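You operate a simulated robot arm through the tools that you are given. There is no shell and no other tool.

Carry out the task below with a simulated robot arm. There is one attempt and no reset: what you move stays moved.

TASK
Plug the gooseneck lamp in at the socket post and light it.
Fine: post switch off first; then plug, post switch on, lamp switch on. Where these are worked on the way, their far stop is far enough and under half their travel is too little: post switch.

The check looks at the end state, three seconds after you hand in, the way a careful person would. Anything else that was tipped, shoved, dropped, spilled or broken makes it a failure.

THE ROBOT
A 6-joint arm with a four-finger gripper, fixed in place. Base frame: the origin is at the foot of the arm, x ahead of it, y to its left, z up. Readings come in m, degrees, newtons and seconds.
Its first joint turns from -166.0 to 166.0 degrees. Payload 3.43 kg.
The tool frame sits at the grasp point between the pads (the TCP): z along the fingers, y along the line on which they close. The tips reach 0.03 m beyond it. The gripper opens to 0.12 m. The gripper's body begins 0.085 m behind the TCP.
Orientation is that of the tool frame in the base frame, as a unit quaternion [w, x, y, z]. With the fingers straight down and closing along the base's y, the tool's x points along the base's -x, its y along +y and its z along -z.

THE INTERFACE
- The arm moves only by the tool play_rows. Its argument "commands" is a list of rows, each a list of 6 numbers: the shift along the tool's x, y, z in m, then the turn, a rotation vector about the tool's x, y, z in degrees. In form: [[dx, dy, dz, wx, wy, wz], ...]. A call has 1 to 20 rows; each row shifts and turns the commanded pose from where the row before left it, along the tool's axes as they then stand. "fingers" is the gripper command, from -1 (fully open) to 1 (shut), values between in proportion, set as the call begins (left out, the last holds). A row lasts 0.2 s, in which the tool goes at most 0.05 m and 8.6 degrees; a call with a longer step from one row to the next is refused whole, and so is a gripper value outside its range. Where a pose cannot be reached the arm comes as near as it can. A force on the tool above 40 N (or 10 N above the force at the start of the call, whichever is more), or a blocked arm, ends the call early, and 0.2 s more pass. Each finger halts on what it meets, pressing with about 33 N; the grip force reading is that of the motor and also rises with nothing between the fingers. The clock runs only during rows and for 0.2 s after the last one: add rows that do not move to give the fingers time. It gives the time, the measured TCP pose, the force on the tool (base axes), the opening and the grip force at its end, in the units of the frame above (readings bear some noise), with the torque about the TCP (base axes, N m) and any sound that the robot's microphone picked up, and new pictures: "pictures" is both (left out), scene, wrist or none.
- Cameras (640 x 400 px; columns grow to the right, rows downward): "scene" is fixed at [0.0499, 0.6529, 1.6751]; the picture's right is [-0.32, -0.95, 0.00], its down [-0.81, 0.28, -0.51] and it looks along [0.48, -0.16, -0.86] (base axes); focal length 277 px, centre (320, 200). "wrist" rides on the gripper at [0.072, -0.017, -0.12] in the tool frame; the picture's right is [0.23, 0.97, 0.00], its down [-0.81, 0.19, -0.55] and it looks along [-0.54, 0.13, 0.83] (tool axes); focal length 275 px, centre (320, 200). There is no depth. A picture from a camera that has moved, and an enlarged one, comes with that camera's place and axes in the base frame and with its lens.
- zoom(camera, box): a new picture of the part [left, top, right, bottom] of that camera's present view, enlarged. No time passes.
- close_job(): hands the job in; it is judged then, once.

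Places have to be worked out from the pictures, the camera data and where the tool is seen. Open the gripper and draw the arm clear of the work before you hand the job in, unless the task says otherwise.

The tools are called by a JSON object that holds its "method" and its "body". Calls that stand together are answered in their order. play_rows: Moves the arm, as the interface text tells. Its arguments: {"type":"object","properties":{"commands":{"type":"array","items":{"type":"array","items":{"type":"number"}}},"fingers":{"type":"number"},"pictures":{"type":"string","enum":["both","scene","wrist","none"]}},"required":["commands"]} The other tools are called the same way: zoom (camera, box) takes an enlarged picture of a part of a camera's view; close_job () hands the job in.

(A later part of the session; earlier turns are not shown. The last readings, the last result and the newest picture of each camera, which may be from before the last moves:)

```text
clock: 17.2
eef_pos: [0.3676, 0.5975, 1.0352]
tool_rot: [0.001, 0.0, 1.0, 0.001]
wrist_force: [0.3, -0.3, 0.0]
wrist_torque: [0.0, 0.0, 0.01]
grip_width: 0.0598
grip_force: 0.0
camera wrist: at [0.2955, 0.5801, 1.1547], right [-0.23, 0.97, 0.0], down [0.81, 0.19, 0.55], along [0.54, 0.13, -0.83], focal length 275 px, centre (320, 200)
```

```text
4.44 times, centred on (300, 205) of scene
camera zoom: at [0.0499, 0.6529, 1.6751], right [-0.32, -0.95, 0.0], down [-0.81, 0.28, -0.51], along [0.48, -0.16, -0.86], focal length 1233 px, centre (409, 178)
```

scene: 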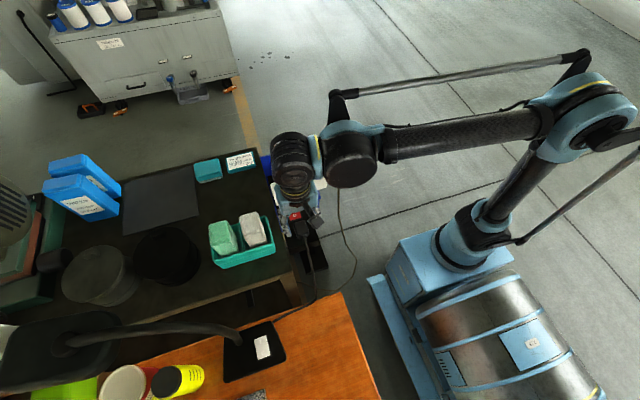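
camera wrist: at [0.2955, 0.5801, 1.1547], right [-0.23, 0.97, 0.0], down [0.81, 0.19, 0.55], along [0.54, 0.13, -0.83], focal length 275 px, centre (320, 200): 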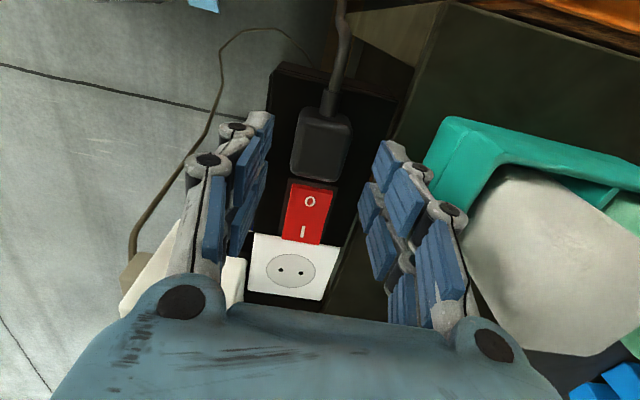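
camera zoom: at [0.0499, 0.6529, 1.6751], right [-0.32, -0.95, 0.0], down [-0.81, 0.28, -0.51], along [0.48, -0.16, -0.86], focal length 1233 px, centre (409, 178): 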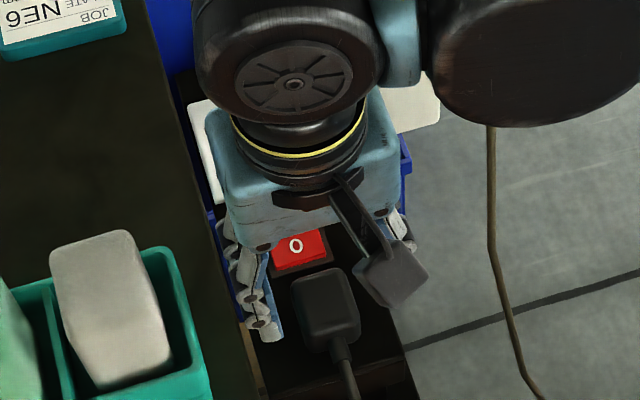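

Alignment looks centred, with clearance on both sides. I descend to TCP z≈1.000 (tips about 0.970, just above the panel).

{"method": "play_rows", "body": {"commands": [[0.001, -0.001, 0.01, 0, 0, 0], [0, 0, 0.01, 0, 0, 0], [0, 0, 0.01, 0, 0, 0], [0, 0, 0.004, 0, 0, 0], [0, 0, 0, 0, 0, 0]]}}

{"method": "zoom", "body": {"camera": "wrist", "box": [220, 40, 420, 240]}}

{"method": "zoom", "body": {"camera": "scene", "box": [265, 180, 335, 250]}}

```text
clock: 18.4
eef_pos: [0.3667, 0.5949, 1.0015]
tool_rot: [0.0, 0.0, 1.0, 0.001]
wrist_force: [0.2, -0.2, 0.4]
wrist_torque: [0.05, 0.02, -0.03]
grip_width: 0.0599
grip_force: 0.1
camera wrist: at [0.2944, 0.5789, 1.1209], right [-0.23, 0.97, 0.0], down [0.81, 0.19, 0.55], along [0.54, 0.13, -0.83], focal length 275 px, centre (320, 200)
```

scene: 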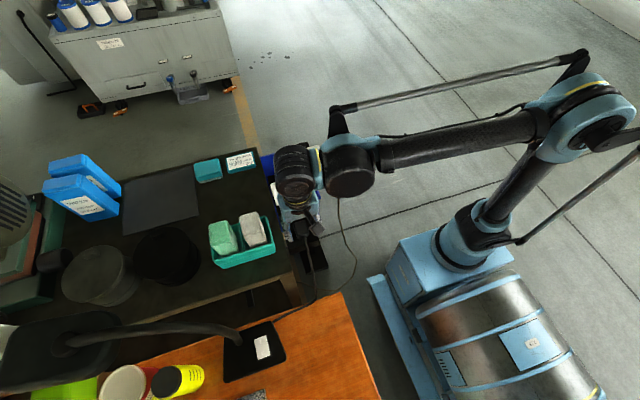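
wrist: 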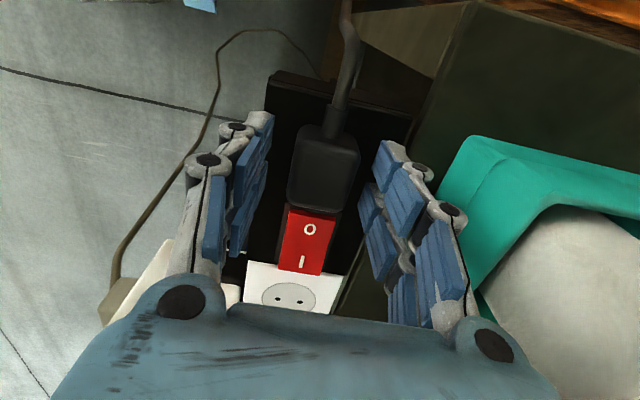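

```text
2.00 times, centred on (320, 140) of wrist
camera zoom: at [0.2944, 0.5789, 1.1209], right [-0.23, 0.97, 0.0], down [0.81, 0.19, 0.55], along [0.54, 0.13, -0.83], focal length 551 px, centre (320, 320)
```

zoom: 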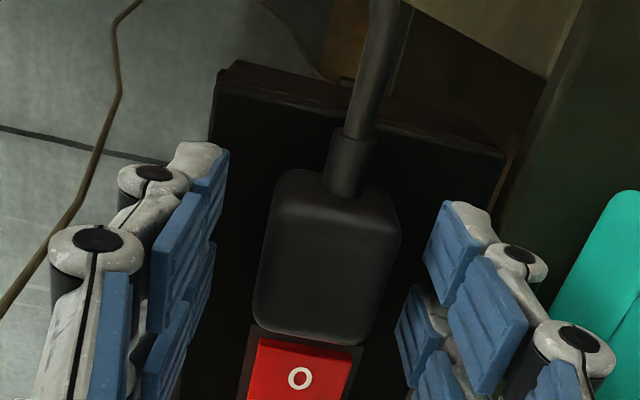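

```text
5.71 times, centred on (300, 215) of scene
camera zoom: at [0.0499, 0.6529, 1.6751], right [-0.32, -0.95, 0.0], down [-0.81, 0.28, -0.51], along [0.48, -0.16, -0.86], focal length 1585 px, centre (434, 114)
```

zoom: 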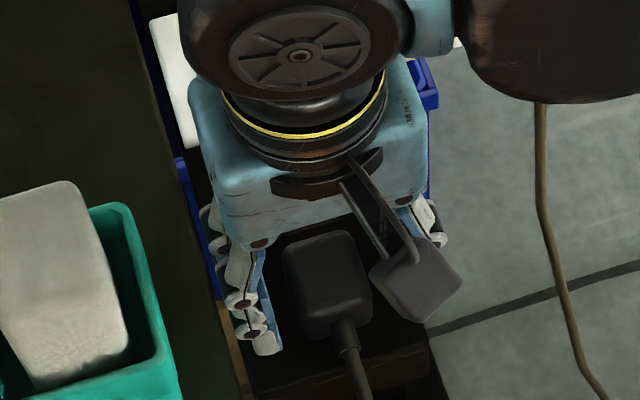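

The fingers straddle the plug with similar gaps. I close on it.

{"method": "play_rows", "body": {"commands": [[0, 0, 0, 0, 0, 0], [0, 0, 0, 0, 0, 0], [0, 0, 0, 0, 0, 0]], "fingers": 1}}

{"method": "zoom", "body": {"camera": "wrist", "box": [220, 40, 420, 240]}}

```text
clock: 19.2
eef_pos: [0.3674, 0.5948, 1.0011]
tool_rot: [0.0, 0.0, 1.0, 0.001]
wrist_force: [-0.4, -0.8, 1.9]
wrist_torque: [0.0, -0.02, 0.01]
grip_width: 0.0353
grip_force: 33.1
camera wrist: at [0.2944, 0.5789, 1.1211], right [-0.23, 0.97, 0.0], down [0.81, 0.19, 0.55], along [0.54, 0.13, -0.83], focal length 275 px, centre (320, 200)
```

scene: 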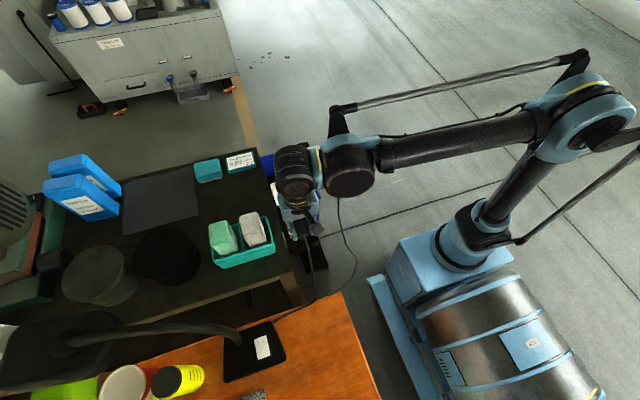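
wrist: 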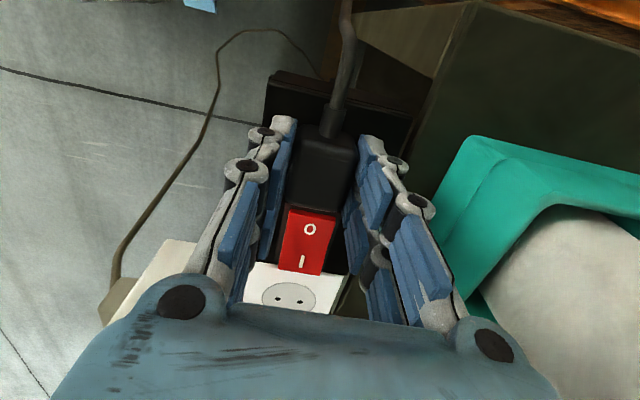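

```text
2.00 times, centred on (320, 140) of wrist
camera zoom: at [0.2944, 0.5789, 1.1211], right [-0.23, 0.97, 0.0], down [0.81, 0.19, 0.55], along [0.54, 0.13, -0.83], focal length 551 px, centre (320, 320)
```

zoom: 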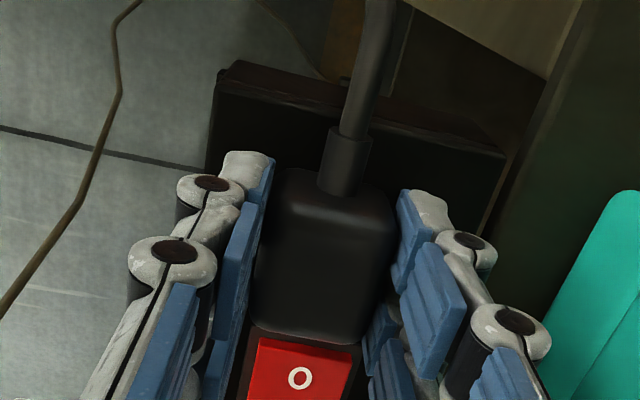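

Gripped at 35 mm width. I lift straight up gently and watch the force in case the plug is parked in a holder.

{"method": "play_rows", "body": {"commands": [[0, 0, -0.01, 0, 0, 0], [0, 0, -0.01, 0, 0, 0], [0, 0, -0.015, 0, 0, 0], [0, 0, -0.02, 0, 0, 0], [0, 0, -0.02, 0, 0, 0], [0, 0, 0, 0, 0, 0]]}}

{"method": "zoom", "body": {"camera": "wrist", "box": [200, 40, 440, 240]}}

{"method": "zoom", "body": {"camera": "scene", "box": [265, 170, 335, 250]}}

```text
clock: 20.6
eef_pos: [0.3671, 0.5963, 1.0762]
tool_rot: [0.0, 0.0, 1.0, 0.001]
wrist_force: [-0.4, 0.4, -1.4]
wrist_torque: [0.0, -0.01, 0.02]
grip_width: 0.0355
grip_force: 32.8
camera wrist: at [0.2937, 0.5798, 1.1958], right [-0.23, 0.97, 0.0], down [0.81, 0.19, 0.55], along [0.54, 0.13, -0.83], focal length 275 px, centre (320, 200)
```

scene: 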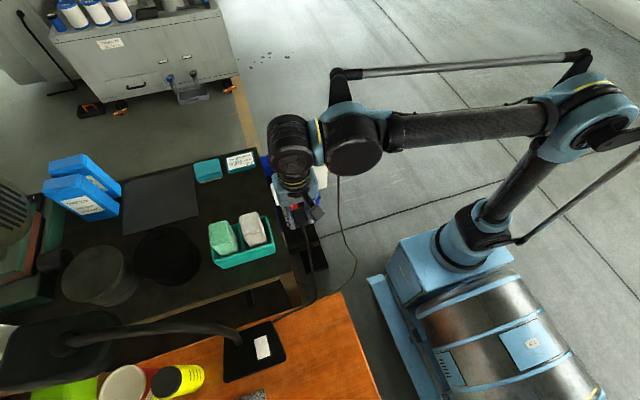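
wrist: 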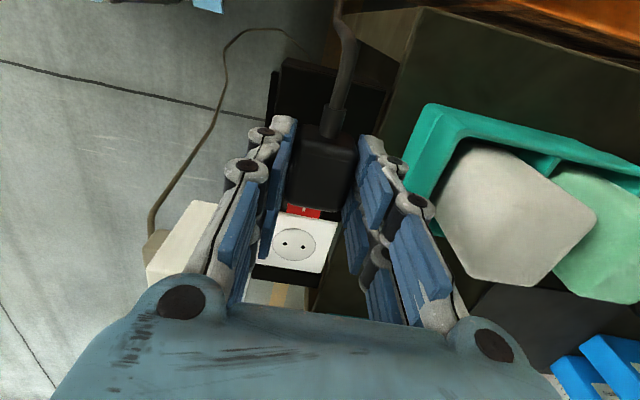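

```text
2.00 times, centred on (320, 140) of wrist
camera zoom: at [0.2937, 0.5798, 1.1958], right [-0.23, 0.97, 0.0], down [0.81, 0.19, 0.55], along [0.54, 0.13, -0.83], focal length 551 px, centre (320, 320)
```

zoom: 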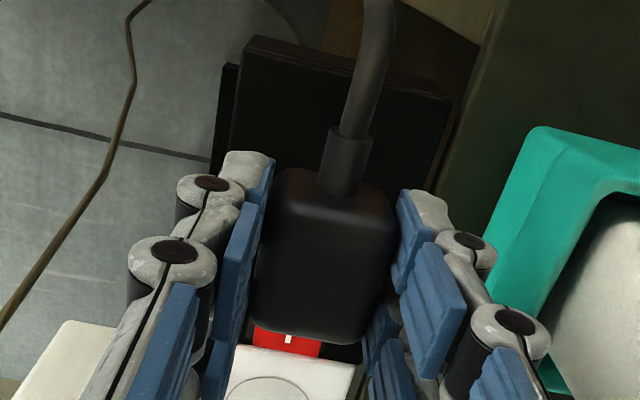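

```text
5.00 times, centred on (300, 210) of scene
camera zoom: at [0.0499, 0.6529, 1.6751], right [-0.32, -0.95, 0.0], down [-0.81, 0.28, -0.51], along [0.48, -0.16, -0.86], focal length 1387 px, centre (420, 150)
```

zoom: 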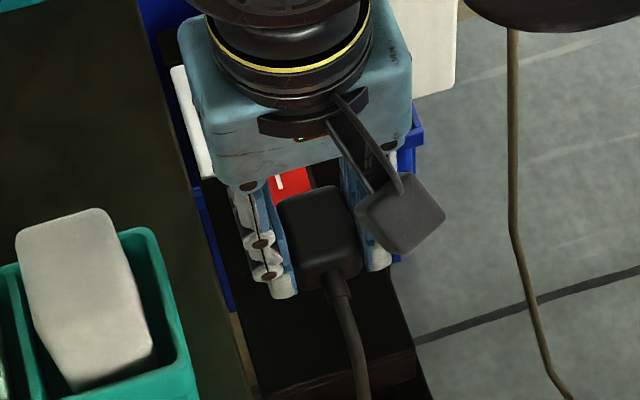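

The plug came free with negligible force. I move up and forward so the wrist camera can see the spot where it was parked, for any hints about the pins, then continue to the socket.

{"method": "play_rows", "body": {"commands": [[-0.02, 0.001, -0.015, 0, 0, 0], [-0.02, 0.001, -0.015, 0, 0, 0], [-0.02, 0.001, -0.01, 0, 0, 0], [-0.01, 0, 0, 0, 0, 0], [0, 0, 0, 0, 0, 0]]}}

{"method": "zoom", "body": {"camera": "wrist", "box": [230, 0, 390, 100]}}

{"method": "zoom", "body": {"camera": "scene", "box": [265, 170, 335, 250]}}

```text
clock: 21.8
eef_pos: [0.438, 0.599, 1.1146]
tool_rot: [0.0, 0.0, 1.0, 0.001]
wrist_force: [0.4, 0.7, -1.3]
wrist_torque: [0.0, -0.03, 0.04]
grip_width: 0.0355
grip_force: 32.7
camera wrist: at [0.3659, 0.5829, 1.2348], right [-0.23, 0.97, 0.0], down [0.81, 0.19, 0.55], along [0.54, 0.13, -0.83], focal length 275 px, centre (320, 200)
```

scene: 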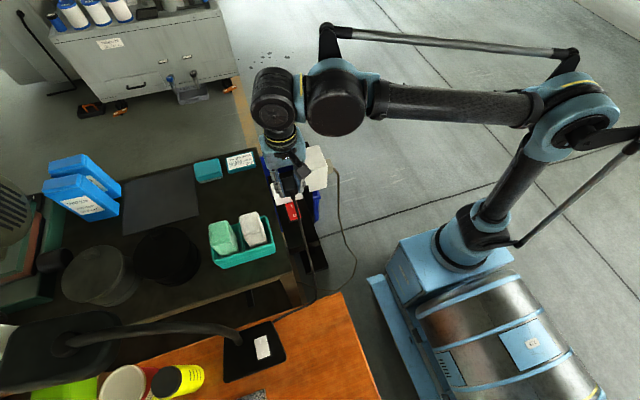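
wrist: 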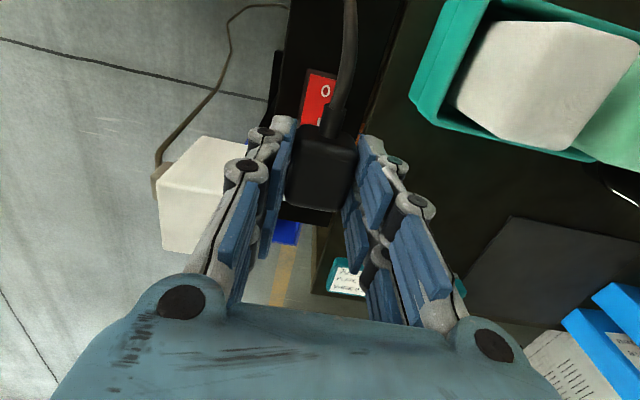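

```text
4.00 times, centred on (310, 50) of wrist
camera zoom: at [0.3659, 0.5829, 1.2348], right [-0.23, 0.97, 0.0], down [0.81, 0.19, 0.55], along [0.54, 0.13, -0.83], focal length 1101 px, centre (360, 800)
```

zoom: 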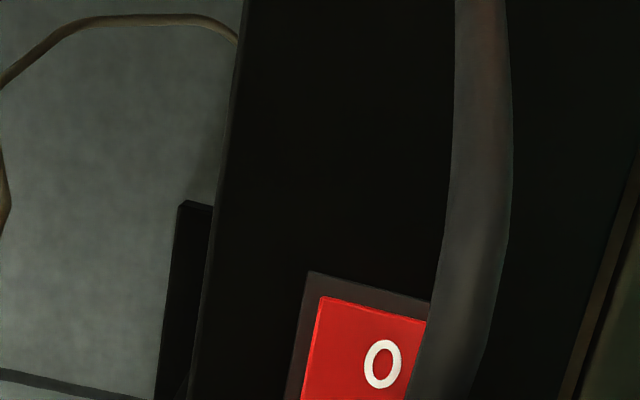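

```text
5.00 times, centred on (300, 210) of scene
camera zoom: at [0.0499, 0.6529, 1.6751], right [-0.32, -0.95, 0.0], down [-0.81, 0.28, -0.51], along [0.48, -0.16, -0.86], focal length 1387 px, centre (420, 150)
```

zoom: 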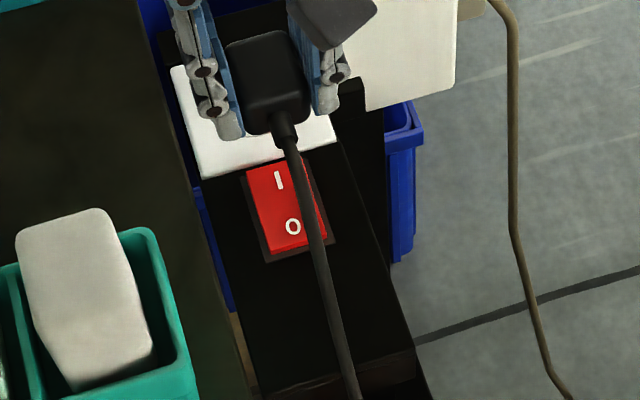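

The panel is too dark to show anything there. To see the pins, I tilt the tool 40° about y here in free air so that the plug's underside turns toward the scene camera.

{"method": "play_rows", "body": {"commands": [[0, 0, -0.01, 0, 8, 0], [0, 0, 0, 0, 8, 0], [0, 0, 0, 0, 8, 0], [0, 0, 0, 0, 8, 0], [0, 0, 0, 0, 8, 0], [0, 0, 0, 0, 0, 0]]}}

{"method": "zoom", "body": {"camera": "scene", "box": [265, 140, 335, 220]}}

```text
clock: 23.2
eef_pos: [0.4371, 0.5977, 1.1267]
tool_rot: [-0.342, 0.001, 0.94, 0.001]
wrist_force: [0.2, 0.7, -1.6]
wrist_torque: [0.02, 0.06, 0.0]
grip_width: 0.035
grip_force: 33.1
camera wrist: at [0.4587, 0.5815, 1.2638], right [-0.18, 0.97, 0.15], down [0.98, 0.19, -0.1], along [-0.12, 0.13, -0.98], focal length 275 px, centre (320, 200)
```

scene: 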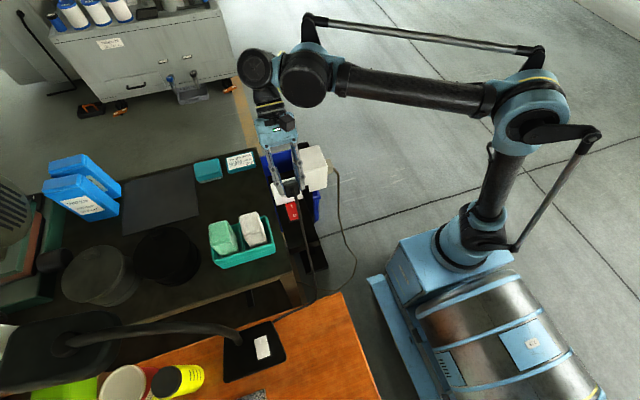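
wrist: 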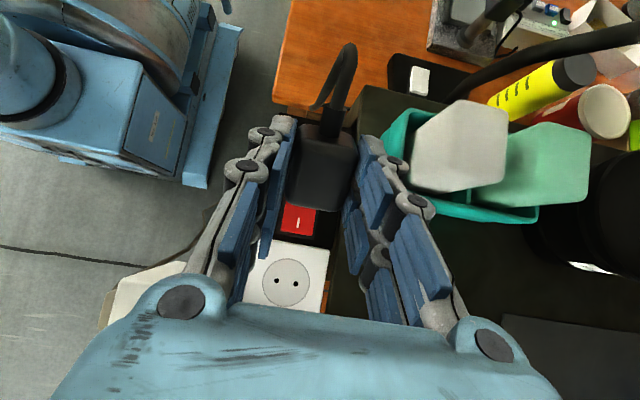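

```text
5.00 times, centred on (300, 180) of scene
camera zoom: at [0.0499, 0.6529, 1.6751], right [-0.32, -0.95, 0.0], down [-0.81, 0.28, -0.51], along [0.48, -0.16, -0.86], focal length 1387 px, centre (420, 300)
```

zoom: 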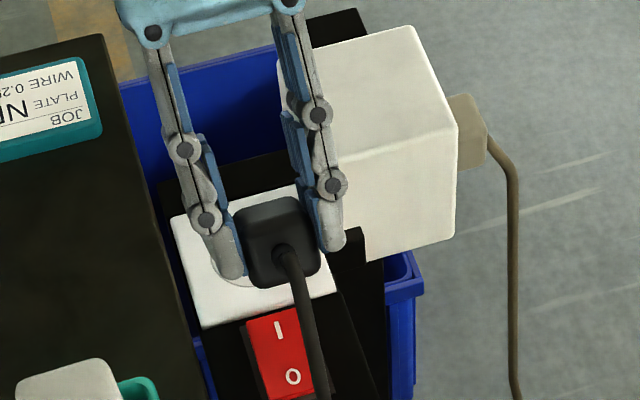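

I zoom further on the plug's underside.

{"method": "zoom", "body": {"camera": "scene", "box": [280, 172, 312, 204]}}

```text
12.50 times, centred on (296, 188) of scene
camera zoom: at [0.0499, 0.6529, 1.6751], right [-0.32, -0.95, 0.0], down [-0.81, 0.28, -0.51], along [0.48, -0.16, -0.86], focal length 3468 px, centre (620, 350)
```

zoom: 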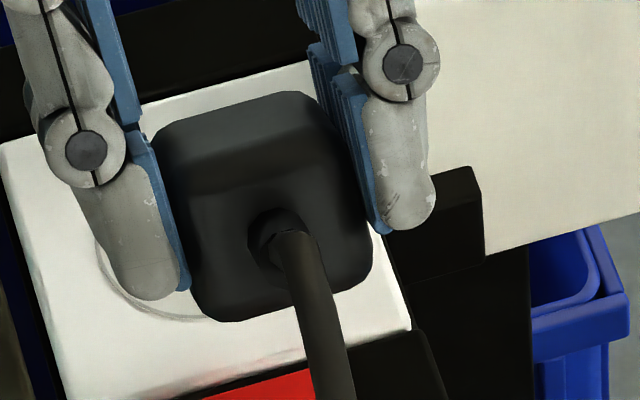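

No pins show from this angle yet. I tilt 24° further to expose the underside properly.

{"method": "play_rows", "body": {"commands": [[0, 0, 0, 0, 8, 0], [0, 0, 0, 0, 8, 0], [0, 0, 0, 0, 8, 0], [0, 0, 0, 0, 0, 0]], "pictures": "scene"}}

{"method": "zoom", "body": {"camera": "scene", "box": [270, 160, 318, 208]}}

```text
clock: 24.2
eef_pos: [0.3979, 0.6224, 1.1272]
tool_rot: [-0.523, 0.01, 0.852, 0.016]
wrist_force: [0.5, -0.6, -1.0]
wrist_torque: [0.01, -0.03, -0.02]
grip_width: 0.0353
grip_force: 32.5
out of reach, approached as far as the arm can: row 2, 3
```

scene: 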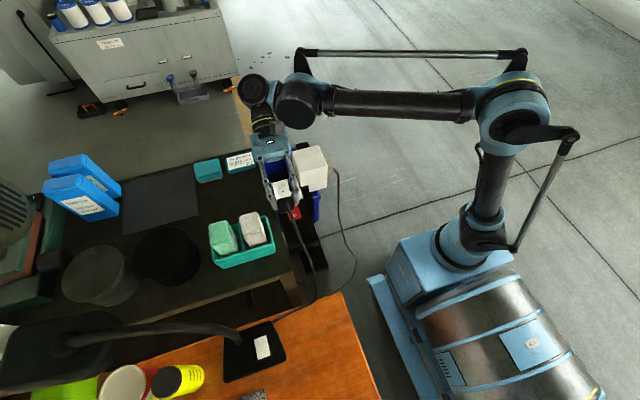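

```text
8.33 times, centred on (294, 184) of scene
camera zoom: at [0.0499, 0.6529, 1.6751], right [-0.32, -0.95, 0.0], down [-0.81, 0.28, -0.51], along [0.48, -0.16, -0.86], focal length 2312 px, centre (537, 333)
```

zoom: 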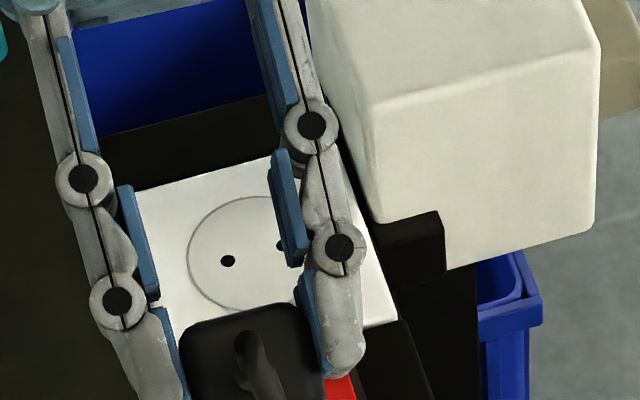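

The arm reached its limit, but the view is useful. I zoom on the plug itself.

{"method": "zoom", "body": {"camera": "scene", "box": [275, 190, 311, 226]}}

```text
11.11 times, centred on (293, 208) of scene
camera zoom: at [0.0499, 0.6529, 1.6751], right [-0.32, -0.95, 0.0], down [-0.81, 0.28, -0.51], along [0.48, -0.16, -0.86], focal length 3083 px, centre (620, 111)
```

zoom: 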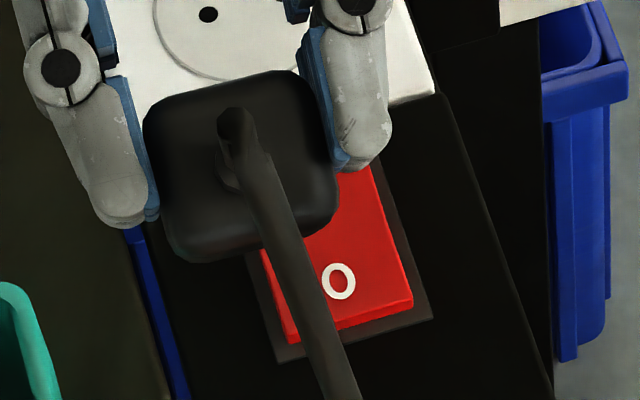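

I zoom in to the maximum on the bottom edge of the plug to look for pins in profile.

{"method": "zoom", "body": {"camera": "scene", "box": [282, 202, 302, 218]}}

{"method": "zoom", "body": {"camera": "wrist", "box": [240, 80, 400, 260]}}

```text
16.00 times, centred on (292, 210) of scene
camera zoom: at [0.0499, 0.6529, 1.6751], right [-0.32, -0.95, 0.0], down [-0.81, 0.28, -0.51], along [0.48, -0.16, -0.86], focal length 4439 px, centre (768, 40)
```

zoom: 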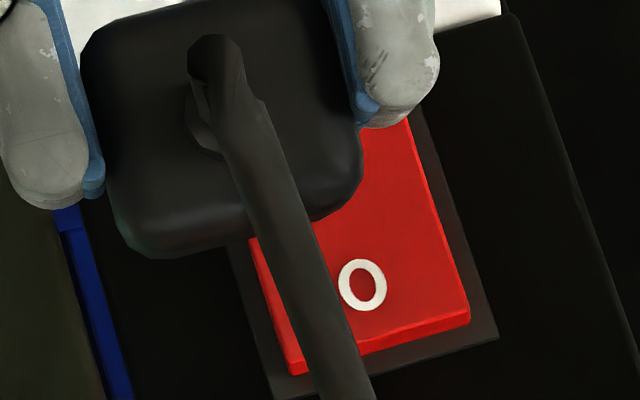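

```text
2.22 times, centred on (320, 170) of wrist
camera zoom: at [0.4713, 0.6015, 1.2433], right [-0.07, 0.97, 0.22], down [0.87, 0.17, -0.47], along [-0.49, 0.16, -0.85], focal length 612 px, centre (320, 267)
```

zoom: 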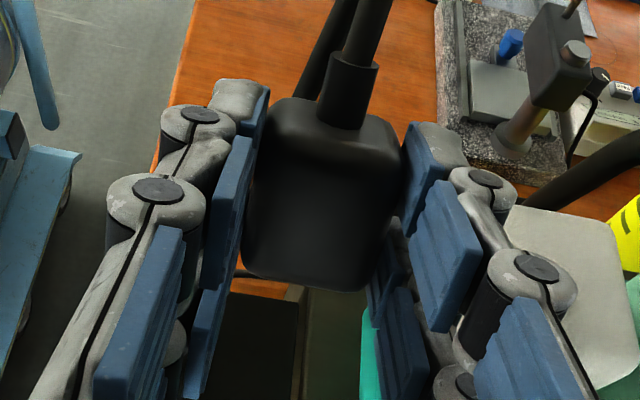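

There are clearly no pins on the underside: the plug is a straight one with the cord centred on its rear (−x) face, so the pins should be on the opposite (+x) face. I go back to vertical, then will tilt the other way to view that face.

{"method": "play_rows", "body": {"commands": [[0, 0, 0, 0, -8, 0], [0, 0, 0, 0, -8, 0], [0, 0, 0, 0, -8, 0], [0, 0, 0, 0, -8, 0], [0, 0, 0, 0, -8, 0], [0, 0, 0, 0, -8, 0], [0, 0, 0, 0, -8, 0], [0, 0, 0, 0, -8, 0], [0, 0, 0, 0, 0, 0]], "pictures": "scene"}}

```text
clock: 26.2
eef_pos: [0.3976, 0.6209, 1.1273]
tool_rot: [0.001, 0.0, 1.0, 0.001]
wrist_force: [-0.2, -0.5, -1.7]
wrist_torque: [0.01, 0.0, -0.02]
grip_width: 0.0353
grip_force: 32.7
```

scene: 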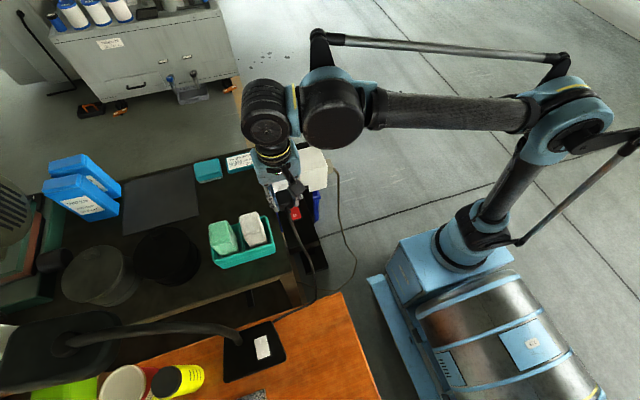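

Vertical again. A 90° yaw shows the plug's front face in profile from the scene camera with less cord strain, so I turn the cord side toward +y.

{"method": "play_rows", "body": {"commands": [[0, 0, -0.01, 0, 0, 8.182], [0, 0, -0.01, 0, 0, 8.182], [0, 0, 0, 0, 0, 8.182], [0, 0, 0, 0, 0, 8.182], [0, 0, 0, 0, 0, 8.182], [0, 0, 0, 0, 0, 8.182], [0, 0, 0, 0, 0, 8.182], [0, 0, 0, 0, 0, 8.182], [0, 0, 0, 0, 0, 8.182], [0, 0, 0, 0, 0, 8.182], [0, 0, 0, 0, 0, 8.182], [0, 0, 0, 0, 0, 0]]}}

{"method": "zoom", "body": {"camera": "scene", "box": [265, 165, 325, 225]}}

{"method": "zoom", "body": {"camera": "wrist", "box": [220, 80, 420, 260]}}

```text
clock: 28.8
eef_pos: [0.3981, 0.6223, 1.1464]
tool_rot: [0.0, 0.708, 0.706, 0.0]
wrist_force: [0.1, -0.9, -0.7]
wrist_torque: [0.0, -0.01, -0.01]
grip_width: 0.0355
grip_force: 33.3
camera wrist: at [0.3801, 0.6939, 1.2666], right [0.97, 0.23, 0.0], down [0.19, -0.81, 0.55], along [0.13, -0.54, -0.83], focal length 275 px, centre (320, 200)
```

scene: 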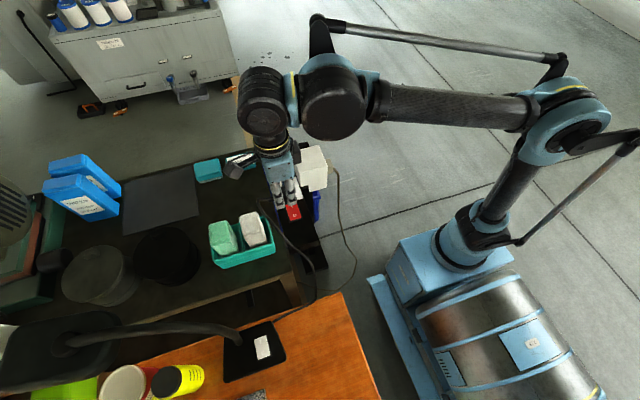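
wrist: 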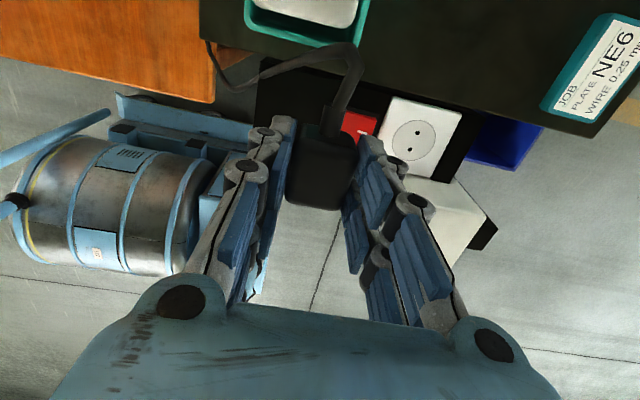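

```text
6.67 times, centred on (295, 195) of scene
camera zoom: at [0.0499, 0.6529, 1.6751], right [-0.32, -0.95, 0.0], down [-0.81, 0.28, -0.51], along [0.48, -0.16, -0.86], focal length 1850 px, centre (487, 233)
```

zoom: 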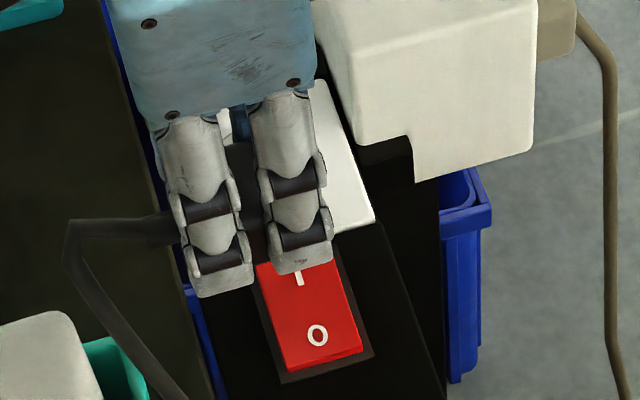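

```text
2.22 times, centred on (320, 170) of wrist
camera zoom: at [0.3801, 0.6939, 1.2666], right [0.97, 0.23, 0.0], down [0.19, -0.81, 0.55], along [0.13, -0.54, -0.83], focal length 612 px, centre (320, 267)
```

zoom: 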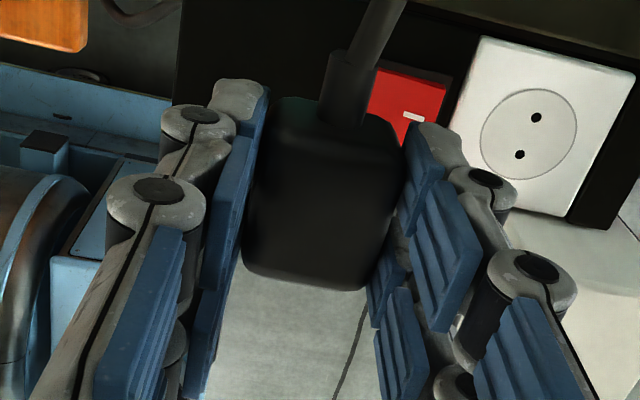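

No pins show beyond the front top edge against the pale floor at this scale. I zoom harder on that edge in the wrist view.

{"method": "zoom", "body": {"camera": "wrist", "box": [280, 180, 350, 225]}}

{"method": "zoom", "body": {"camera": "scene", "box": [278, 178, 306, 206]}}

```text
8.89 times, centred on (315, 202) of wrist
camera zoom: at [0.3801, 0.6939, 1.2666], right [0.97, 0.23, 0.0], down [0.19, -0.81, 0.55], along [0.13, -0.54, -0.83], focal length 2447 px, centre (364, 178)
```

zoom: 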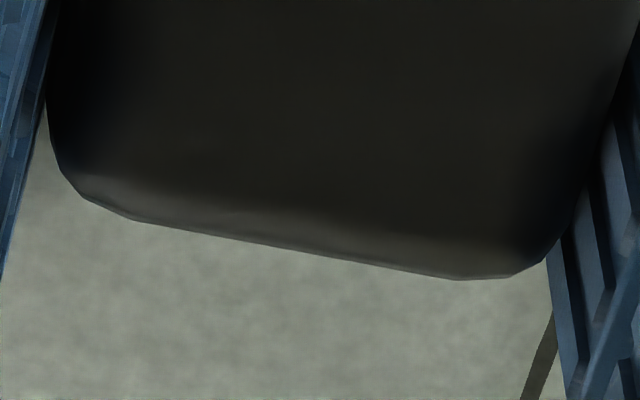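

```text
14.29 times, centred on (292, 192) of scene
camera zoom: at [0.0499, 0.6529, 1.6751], right [-0.32, -0.95, 0.0], down [-0.81, 0.28, -0.51], along [0.48, -0.16, -0.86], focal length 3963 px, centre (720, 314)
```

zoom: 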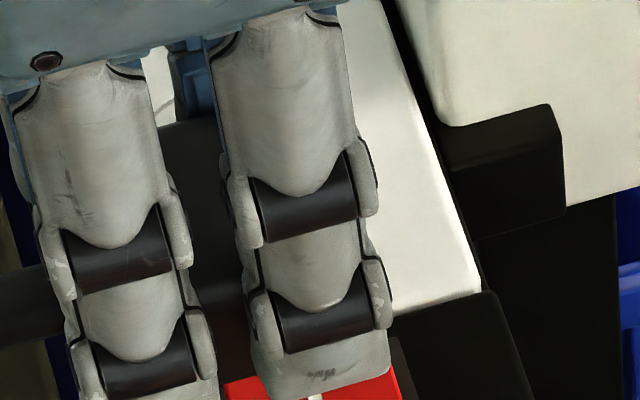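

Still nothing visible there. I turn 60° further so that the plug's front face points toward the scene camera and can be seen directly, watching the cord force.

{"method": "play_rows", "body": {"commands": [[0, 0, 0, 0, 0, 8.571], [0, 0, 0, 0, 0, 8.571], [0, 0, 0, 0, 0, 8.571], [0, 0, 0, 0, 0, 8.571], [0, 0, 0, 0, 0, 8.571], [0, 0, 0, 0, 0, 8.571], [0, 0, 0, 0, 0, 8.571], [0, 0, 0, 0, 0, 0]]}}

{"method": "zoom", "body": {"camera": "scene", "box": [265, 165, 325, 225]}}

{"method": "zoom", "body": {"camera": "scene", "box": [278, 178, 306, 206]}}

```text
clock: 30.6
eef_pos: [0.4138, 0.6181, 1.1459]
tool_rot: [-0.002, 0.753, 0.658, -0.001]
wrist_force: [-0.1, -0.6, -0.5]
wrist_torque: [-0.05, 0.05, -0.02]
grip_width: 0.0352
grip_force: 33.0
out of reach, approached as far as the arm can: row 2, 3, 4, 5, 6, 7
camera wrist: at [0.4064, 0.6914, 1.2666], right [1.0, 0.1, -0.01], down [0.08, -0.83, 0.55], along [0.05, -0.55, -0.84], focal length 275 px, centre (320, 200)
```

scene: 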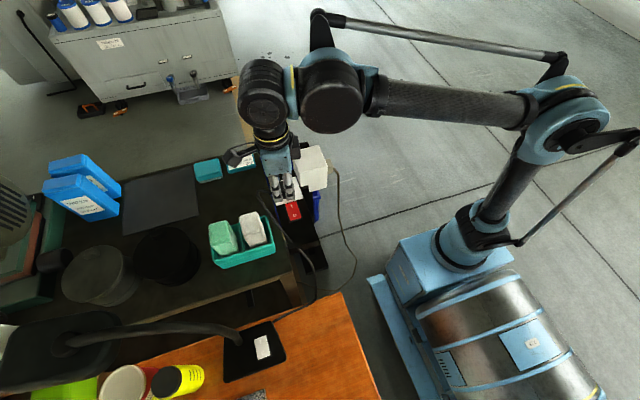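
wrist: 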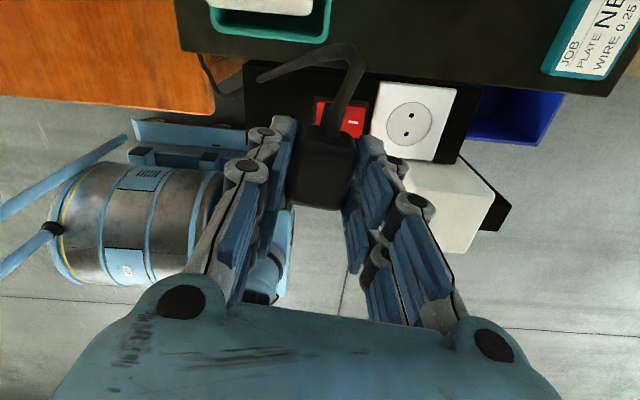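

```text
6.67 times, centred on (295, 195) of scene
camera zoom: at [0.0499, 0.6529, 1.6751], right [-0.32, -0.95, 0.0], down [-0.81, 0.28, -0.51], along [0.48, -0.16, -0.86], focal length 1850 px, centre (487, 233)
```

zoom: 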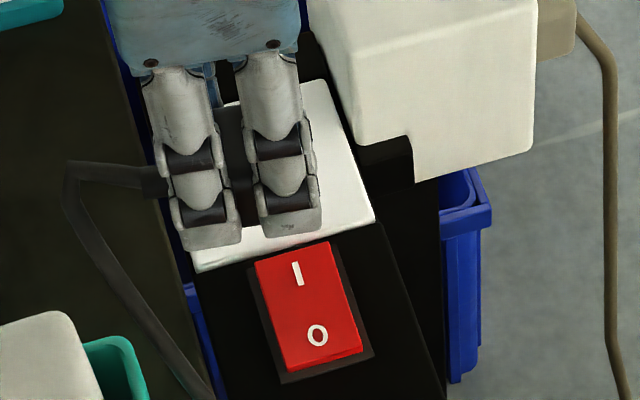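

```text
14.29 times, centred on (292, 192) of scene
camera zoom: at [0.0499, 0.6529, 1.6751], right [-0.32, -0.95, 0.0], down [-0.81, 0.28, -0.51], along [0.48, -0.16, -0.86], focal length 3963 px, centre (720, 314)
```

zoom: 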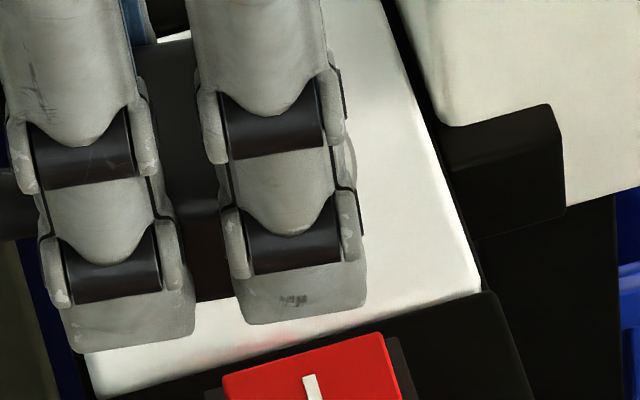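

The wrist joint tops out near 98° of yaw in this direction. I turn back to yaw 0 and then tilt the fingers forward to expose the plug's front face to the scene camera.

{"method": "play_rows", "body": {"commands": [[0, 0, 0, 0, 0, -8.14], [0, 0, 0, 0, 0, -8.14], [0, 0, 0, 0, 0, -8.14], [0, 0, 0, 0, 0, -8.14], [0, 0, 0, 0, 0, -8.14], [0, 0, 0, 0, 0, -8.14], [0, 0, 0, 0, 0, -8.14], [0, 0, 0, 0, 0, -8.14], [0, 0, 0, 0, 0, -8.14], [0, 0, 0, 0, 0, -8.14], [0, 0, 0, 0, 0, -8.14], [0, 0, 0, 0, 0, -8.14], [0, 0, 0, 0, 0, 0]], "pictures": "none"}}

{"method": "play_rows", "body": {"commands": [[0, 0, -0.02, 0, -8, 0], [0, 0, 0, 0, -8, 0], [0, 0, 0, 0, -8, 0], [0, 0, 0, 0, -8, 0], [0, 0, 0, 0, -8, 0], [0, 0, 0, 0, 0, 0]]}}

{"method": "zoom", "body": {"camera": "scene", "box": [265, 155, 325, 215]}}

```text
clock: 33.4
eef_pos: [0.4146, 0.6173, 1.1458]
tool_rot: [-0.002, -0.001, 1.0, 0.002]
wrist_force: [0.9, -0.8, -0.9]
wrist_torque: [0.0, 0.02, -0.02]
grip_width: 0.0351
grip_force: 32.6
```

```text
clock: 34.8
eef_pos: [0.4138, 0.6171, 1.1671]
tool_rot: [0.34, 0.0, 0.94, 0.001]
wrist_force: [-0.5, 0.7, -0.8]
wrist_torque: [-0.01, 0.01, -0.02]
grip_width: 0.0353
grip_force: 33.0
camera wrist: at [0.2813, 0.6008, 1.2128], right [-0.18, 0.97, -0.14], down [0.27, 0.19, 0.94], along [0.95, 0.13, -0.3], focal length 275 px, centre (320, 200)
```

scene: 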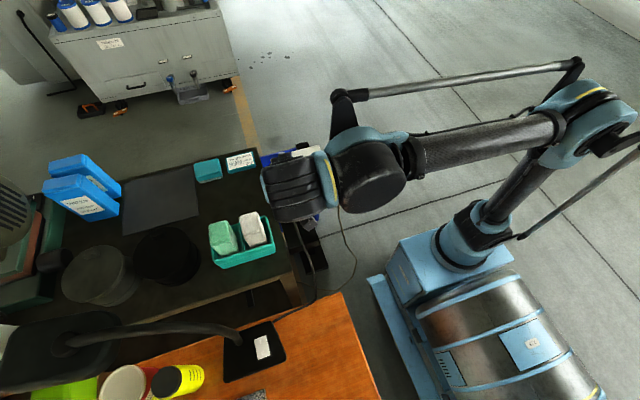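
wrist: 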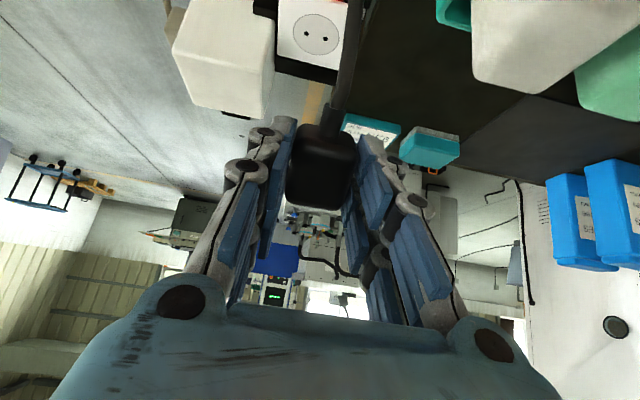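

```text
6.67 times, centred on (295, 185) of scene
camera zoom: at [0.0499, 0.6529, 1.6751], right [-0.32, -0.95, 0.0], down [-0.81, 0.28, -0.51], along [0.48, -0.16, -0.86], focal length 1850 px, centre (487, 300)
```

zoom: 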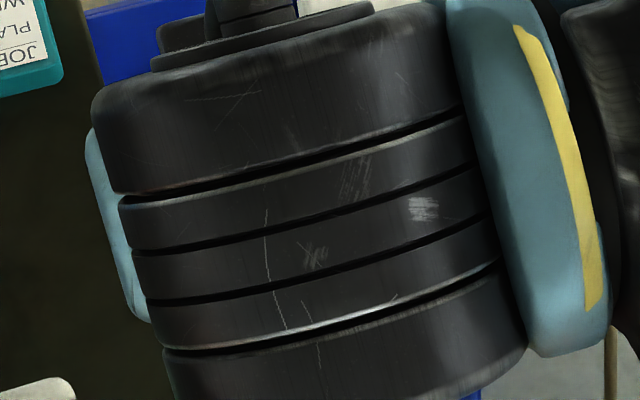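

The arm itself blocks this view. Evidence so far: no protruding pins on any side and the plug was parked flat with its underside on the panel, so it is most likely a flat, cord-from-the-side plug that seats bottom-down. I return to vertical and hover over the socket to check alignment.

{"method": "play_rows", "body": {"commands": [[0, 0, 0, 0, 8, 0], [0, 0, 0, 0, 8, 0], [0, 0, 0, 0, 8, 0], [0, 0, 0, 0, 8, 0], [0, 0, 0, 0, 8, 0], [0, 0, 0, 0, 0, 0]], "pictures": "none"}}

```text
clock: 36.2
eef_pos: [0.4135, 0.617, 1.1658]
tool_rot: [-0.003, -0.001, 1.0, 0.002]
wrist_force: [1.0, -0.4, -1.3]
wrist_torque: [0.0, 0.0, -0.01]
grip_width: 0.0351
grip_force: 32.8
```

Nearly vertical. I move over the socket centre, then lower to about 5 cm above the plate for an alignment check.

{"method": "play_rows", "body": {"commands": [[-0.034, -0.0053, 0.012, 0, -0.3, 0], [-0.034, -0.0053, 0.012, 0, 0, 0], [-0.034, -0.0053, 0.012, 0, 0, 0], [0, 0, 0.02, 0, 0, 0], [0, 0, 0.02, 0, 0, 0], [0, 0, 0.02, 0, 0, 0], [0, 0, 0, 0, 0, 0]]}}

{"method": "zoom", "body": {"camera": "scene", "box": [262, 155, 322, 215]}}

{"method": "zoom", "body": {"camera": "wrist", "box": [220, 60, 420, 240]}}

```text
clock: 37.8
eef_pos: [0.5171, 0.6031, 1.0688]
tool_rot: [0.0, 0.0, 1.0, 0.002]
wrist_force: [0.6, -0.5, -0.7]
wrist_torque: [0.02, 0.01, 0.01]
grip_width: 0.0355
grip_force: 33.2
camera wrist: at [0.4442, 0.5863, 1.1886], right [-0.23, 0.97, 0.0], down [0.81, 0.19, 0.55], along [0.54, 0.13, -0.83], focal length 275 px, centre (320, 200)
```

scene: 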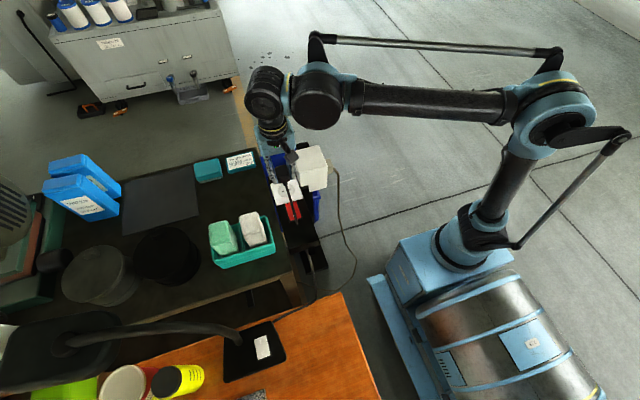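
wrist: 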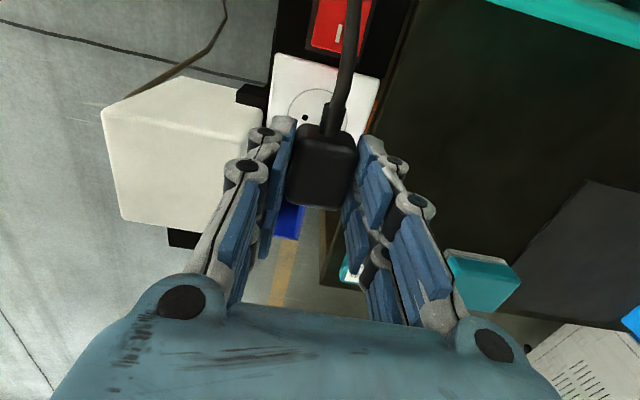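

```text
6.67 times, centred on (292, 185) of scene
camera zoom: at [0.0499, 0.6529, 1.6751], right [-0.32, -0.95, 0.0], down [-0.81, 0.28, -0.51], along [0.48, -0.16, -0.86], focal length 1850 px, centre (507, 300)
```

zoom: 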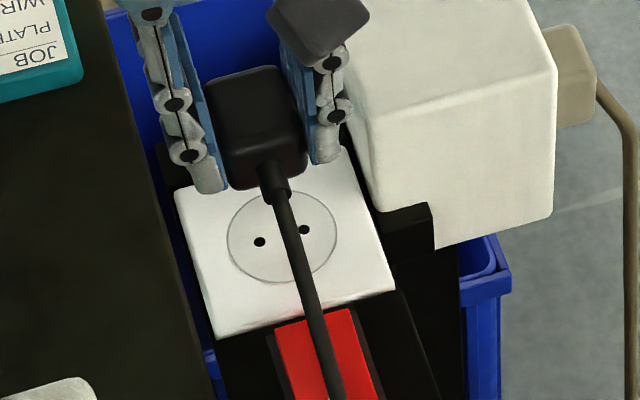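

```text
2.22 times, centred on (320, 150) of wrist
camera zoom: at [0.4442, 0.5863, 1.1886], right [-0.23, 0.97, 0.0], down [0.81, 0.19, 0.55], along [0.54, 0.13, -0.83], focal length 612 px, centre (320, 311)
```

zoom: 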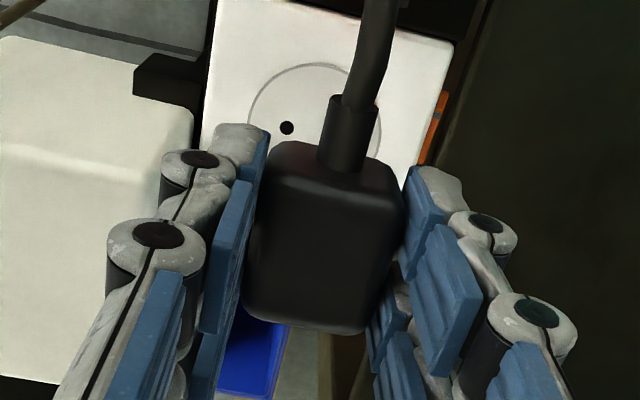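

The finger on the −y side will come close to the white cube next to the socket. I study the cube's edges carefully from this pose before descending.

{"method": "zoom", "body": {"camera": "wrist", "box": [90, 60, 300, 240]}}

{"method": "zoom", "body": {"camera": "scene", "box": [280, 138, 336, 194]}}

```text
2.22 times, centred on (195, 150) of wrist
camera zoom: at [0.4442, 0.5863, 1.1886], right [-0.23, 0.97, 0.0], down [0.81, 0.19, 0.55], along [0.54, 0.13, -0.83], focal length 612 px, centre (598, 311)
```

zoom: 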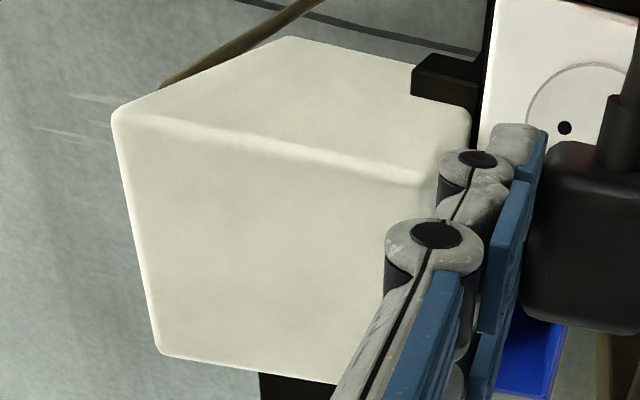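

```text
7.14 times, centred on (308, 166) of scene
camera zoom: at [0.0499, 0.6529, 1.6751], right [-0.32, -0.95, 0.0], down [-0.81, 0.28, -0.51], along [0.48, -0.16, -0.86], focal length 1982 px, centre (406, 443)
```

zoom: 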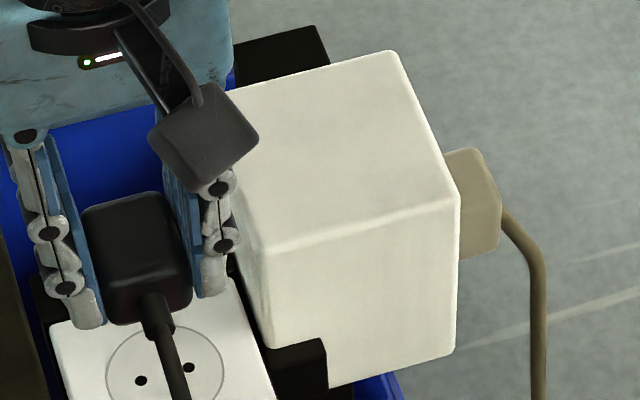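

The cube's +y face sits at about the plate edge (~42 mm from the socket centre), leaving a few mm beside the finger. From the visible hole, I need to shift about −2 mm in x and −3.5 mm in y; then I lower to about 14 mm above the plate.

{"method": "play_rows", "body": {"commands": [[0.0018, -0.0035, 0, 0, 0, 0], [0, 0, 0.01, 0, 0, 0], [0, 0, 0.01, 0, 0, 0], [0, 0, 0.01, 0, 0, 0], [0, 0, 0.01, 0, 0, 0], [0, 0, 0.007, 0, 0, 0], [0, 0, 0, 0, 0, 0]]}}

{"method": "zoom", "body": {"camera": "scene", "box": [262, 160, 318, 216]}}

{"method": "zoom", "body": {"camera": "wrist", "box": [220, 60, 420, 240]}}

```text
clock: 39.4
eef_pos: [0.5142, 0.5995, 1.0226]
tool_rot: [0.0, 0.0, 1.0, 0.002]
wrist_force: [1.0, 0.0, -0.4]
wrist_torque: [-0.02, 0.0, -0.03]
grip_width: 0.0351
grip_force: 33.0
camera wrist: at [0.4419, 0.5821, 1.1422], right [-0.23, 0.97, 0.0], down [0.81, 0.19, 0.55], along [0.54, 0.13, -0.83], focal length 275 px, centre (320, 200)
```

scene: 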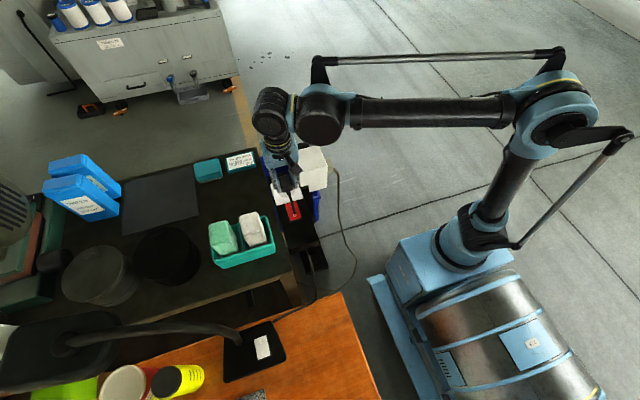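
wrist: 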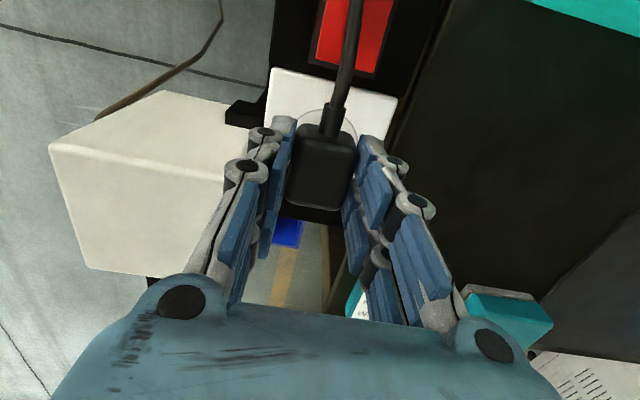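

```text
7.14 times, centred on (290, 188) of scene
camera zoom: at [0.0499, 0.6529, 1.6751], right [-0.32, -0.95, 0.0], down [-0.81, 0.28, -0.51], along [0.48, -0.16, -0.86], focal length 1982 px, centre (534, 286)
```

zoom: 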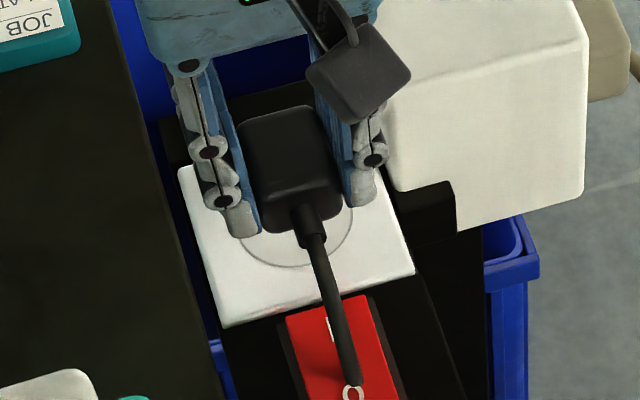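

```text
2.22 times, centred on (320, 150) of wrist
camera zoom: at [0.4419, 0.5821, 1.1422], right [-0.23, 0.97, 0.0], down [0.81, 0.19, 0.55], along [0.54, 0.13, -0.83], focal length 612 px, centre (320, 311)
```

zoom: 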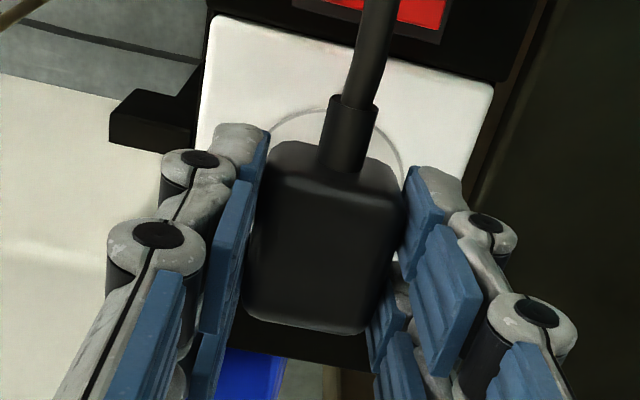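

Plate edges put the socket centre within about 1 mm of the plug in both axes. I nudge +1 mm in y and lower gently until contact.

{"method": "play_rows", "body": {"commands": [[0.0004, 0.001, 0.003, 0, 0, 0], [0, 0, 0.003, 0, 0, 0], [0, 0, 0.003, 0, 0, 0], [0, 0, 0.002, 0, 0, 0], [0, 0, 0.0, 0, 0, 0]], "pictures": "wrist"}}

```text
clock: 40.6
eef_pos: [0.5124, 0.5993, 1.0113]
tool_rot: [0.0, 0.0, 1.0, 0.002]
wrist_force: [0.4, -0.1, 0.0]
wrist_torque: [-0.06, 0.01, -0.02]
grip_width: 0.0355
grip_force: 32.9
camera wrist: at [0.4415, 0.5834, 1.131], right [-0.23, 0.97, 0.0], down [0.81, 0.19, 0.55], along [0.54, 0.13, -0.83], focal length 275 px, centre (320, 200)
```

wrist: 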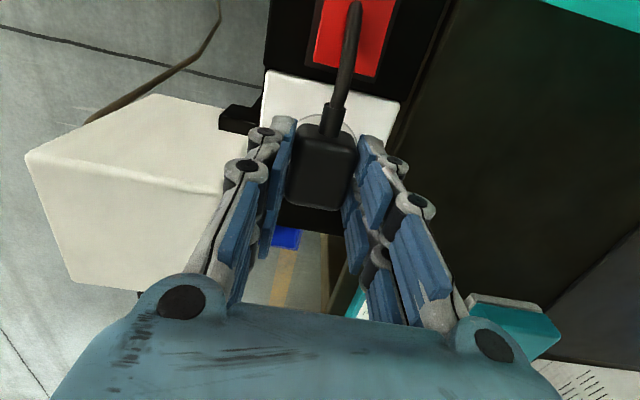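

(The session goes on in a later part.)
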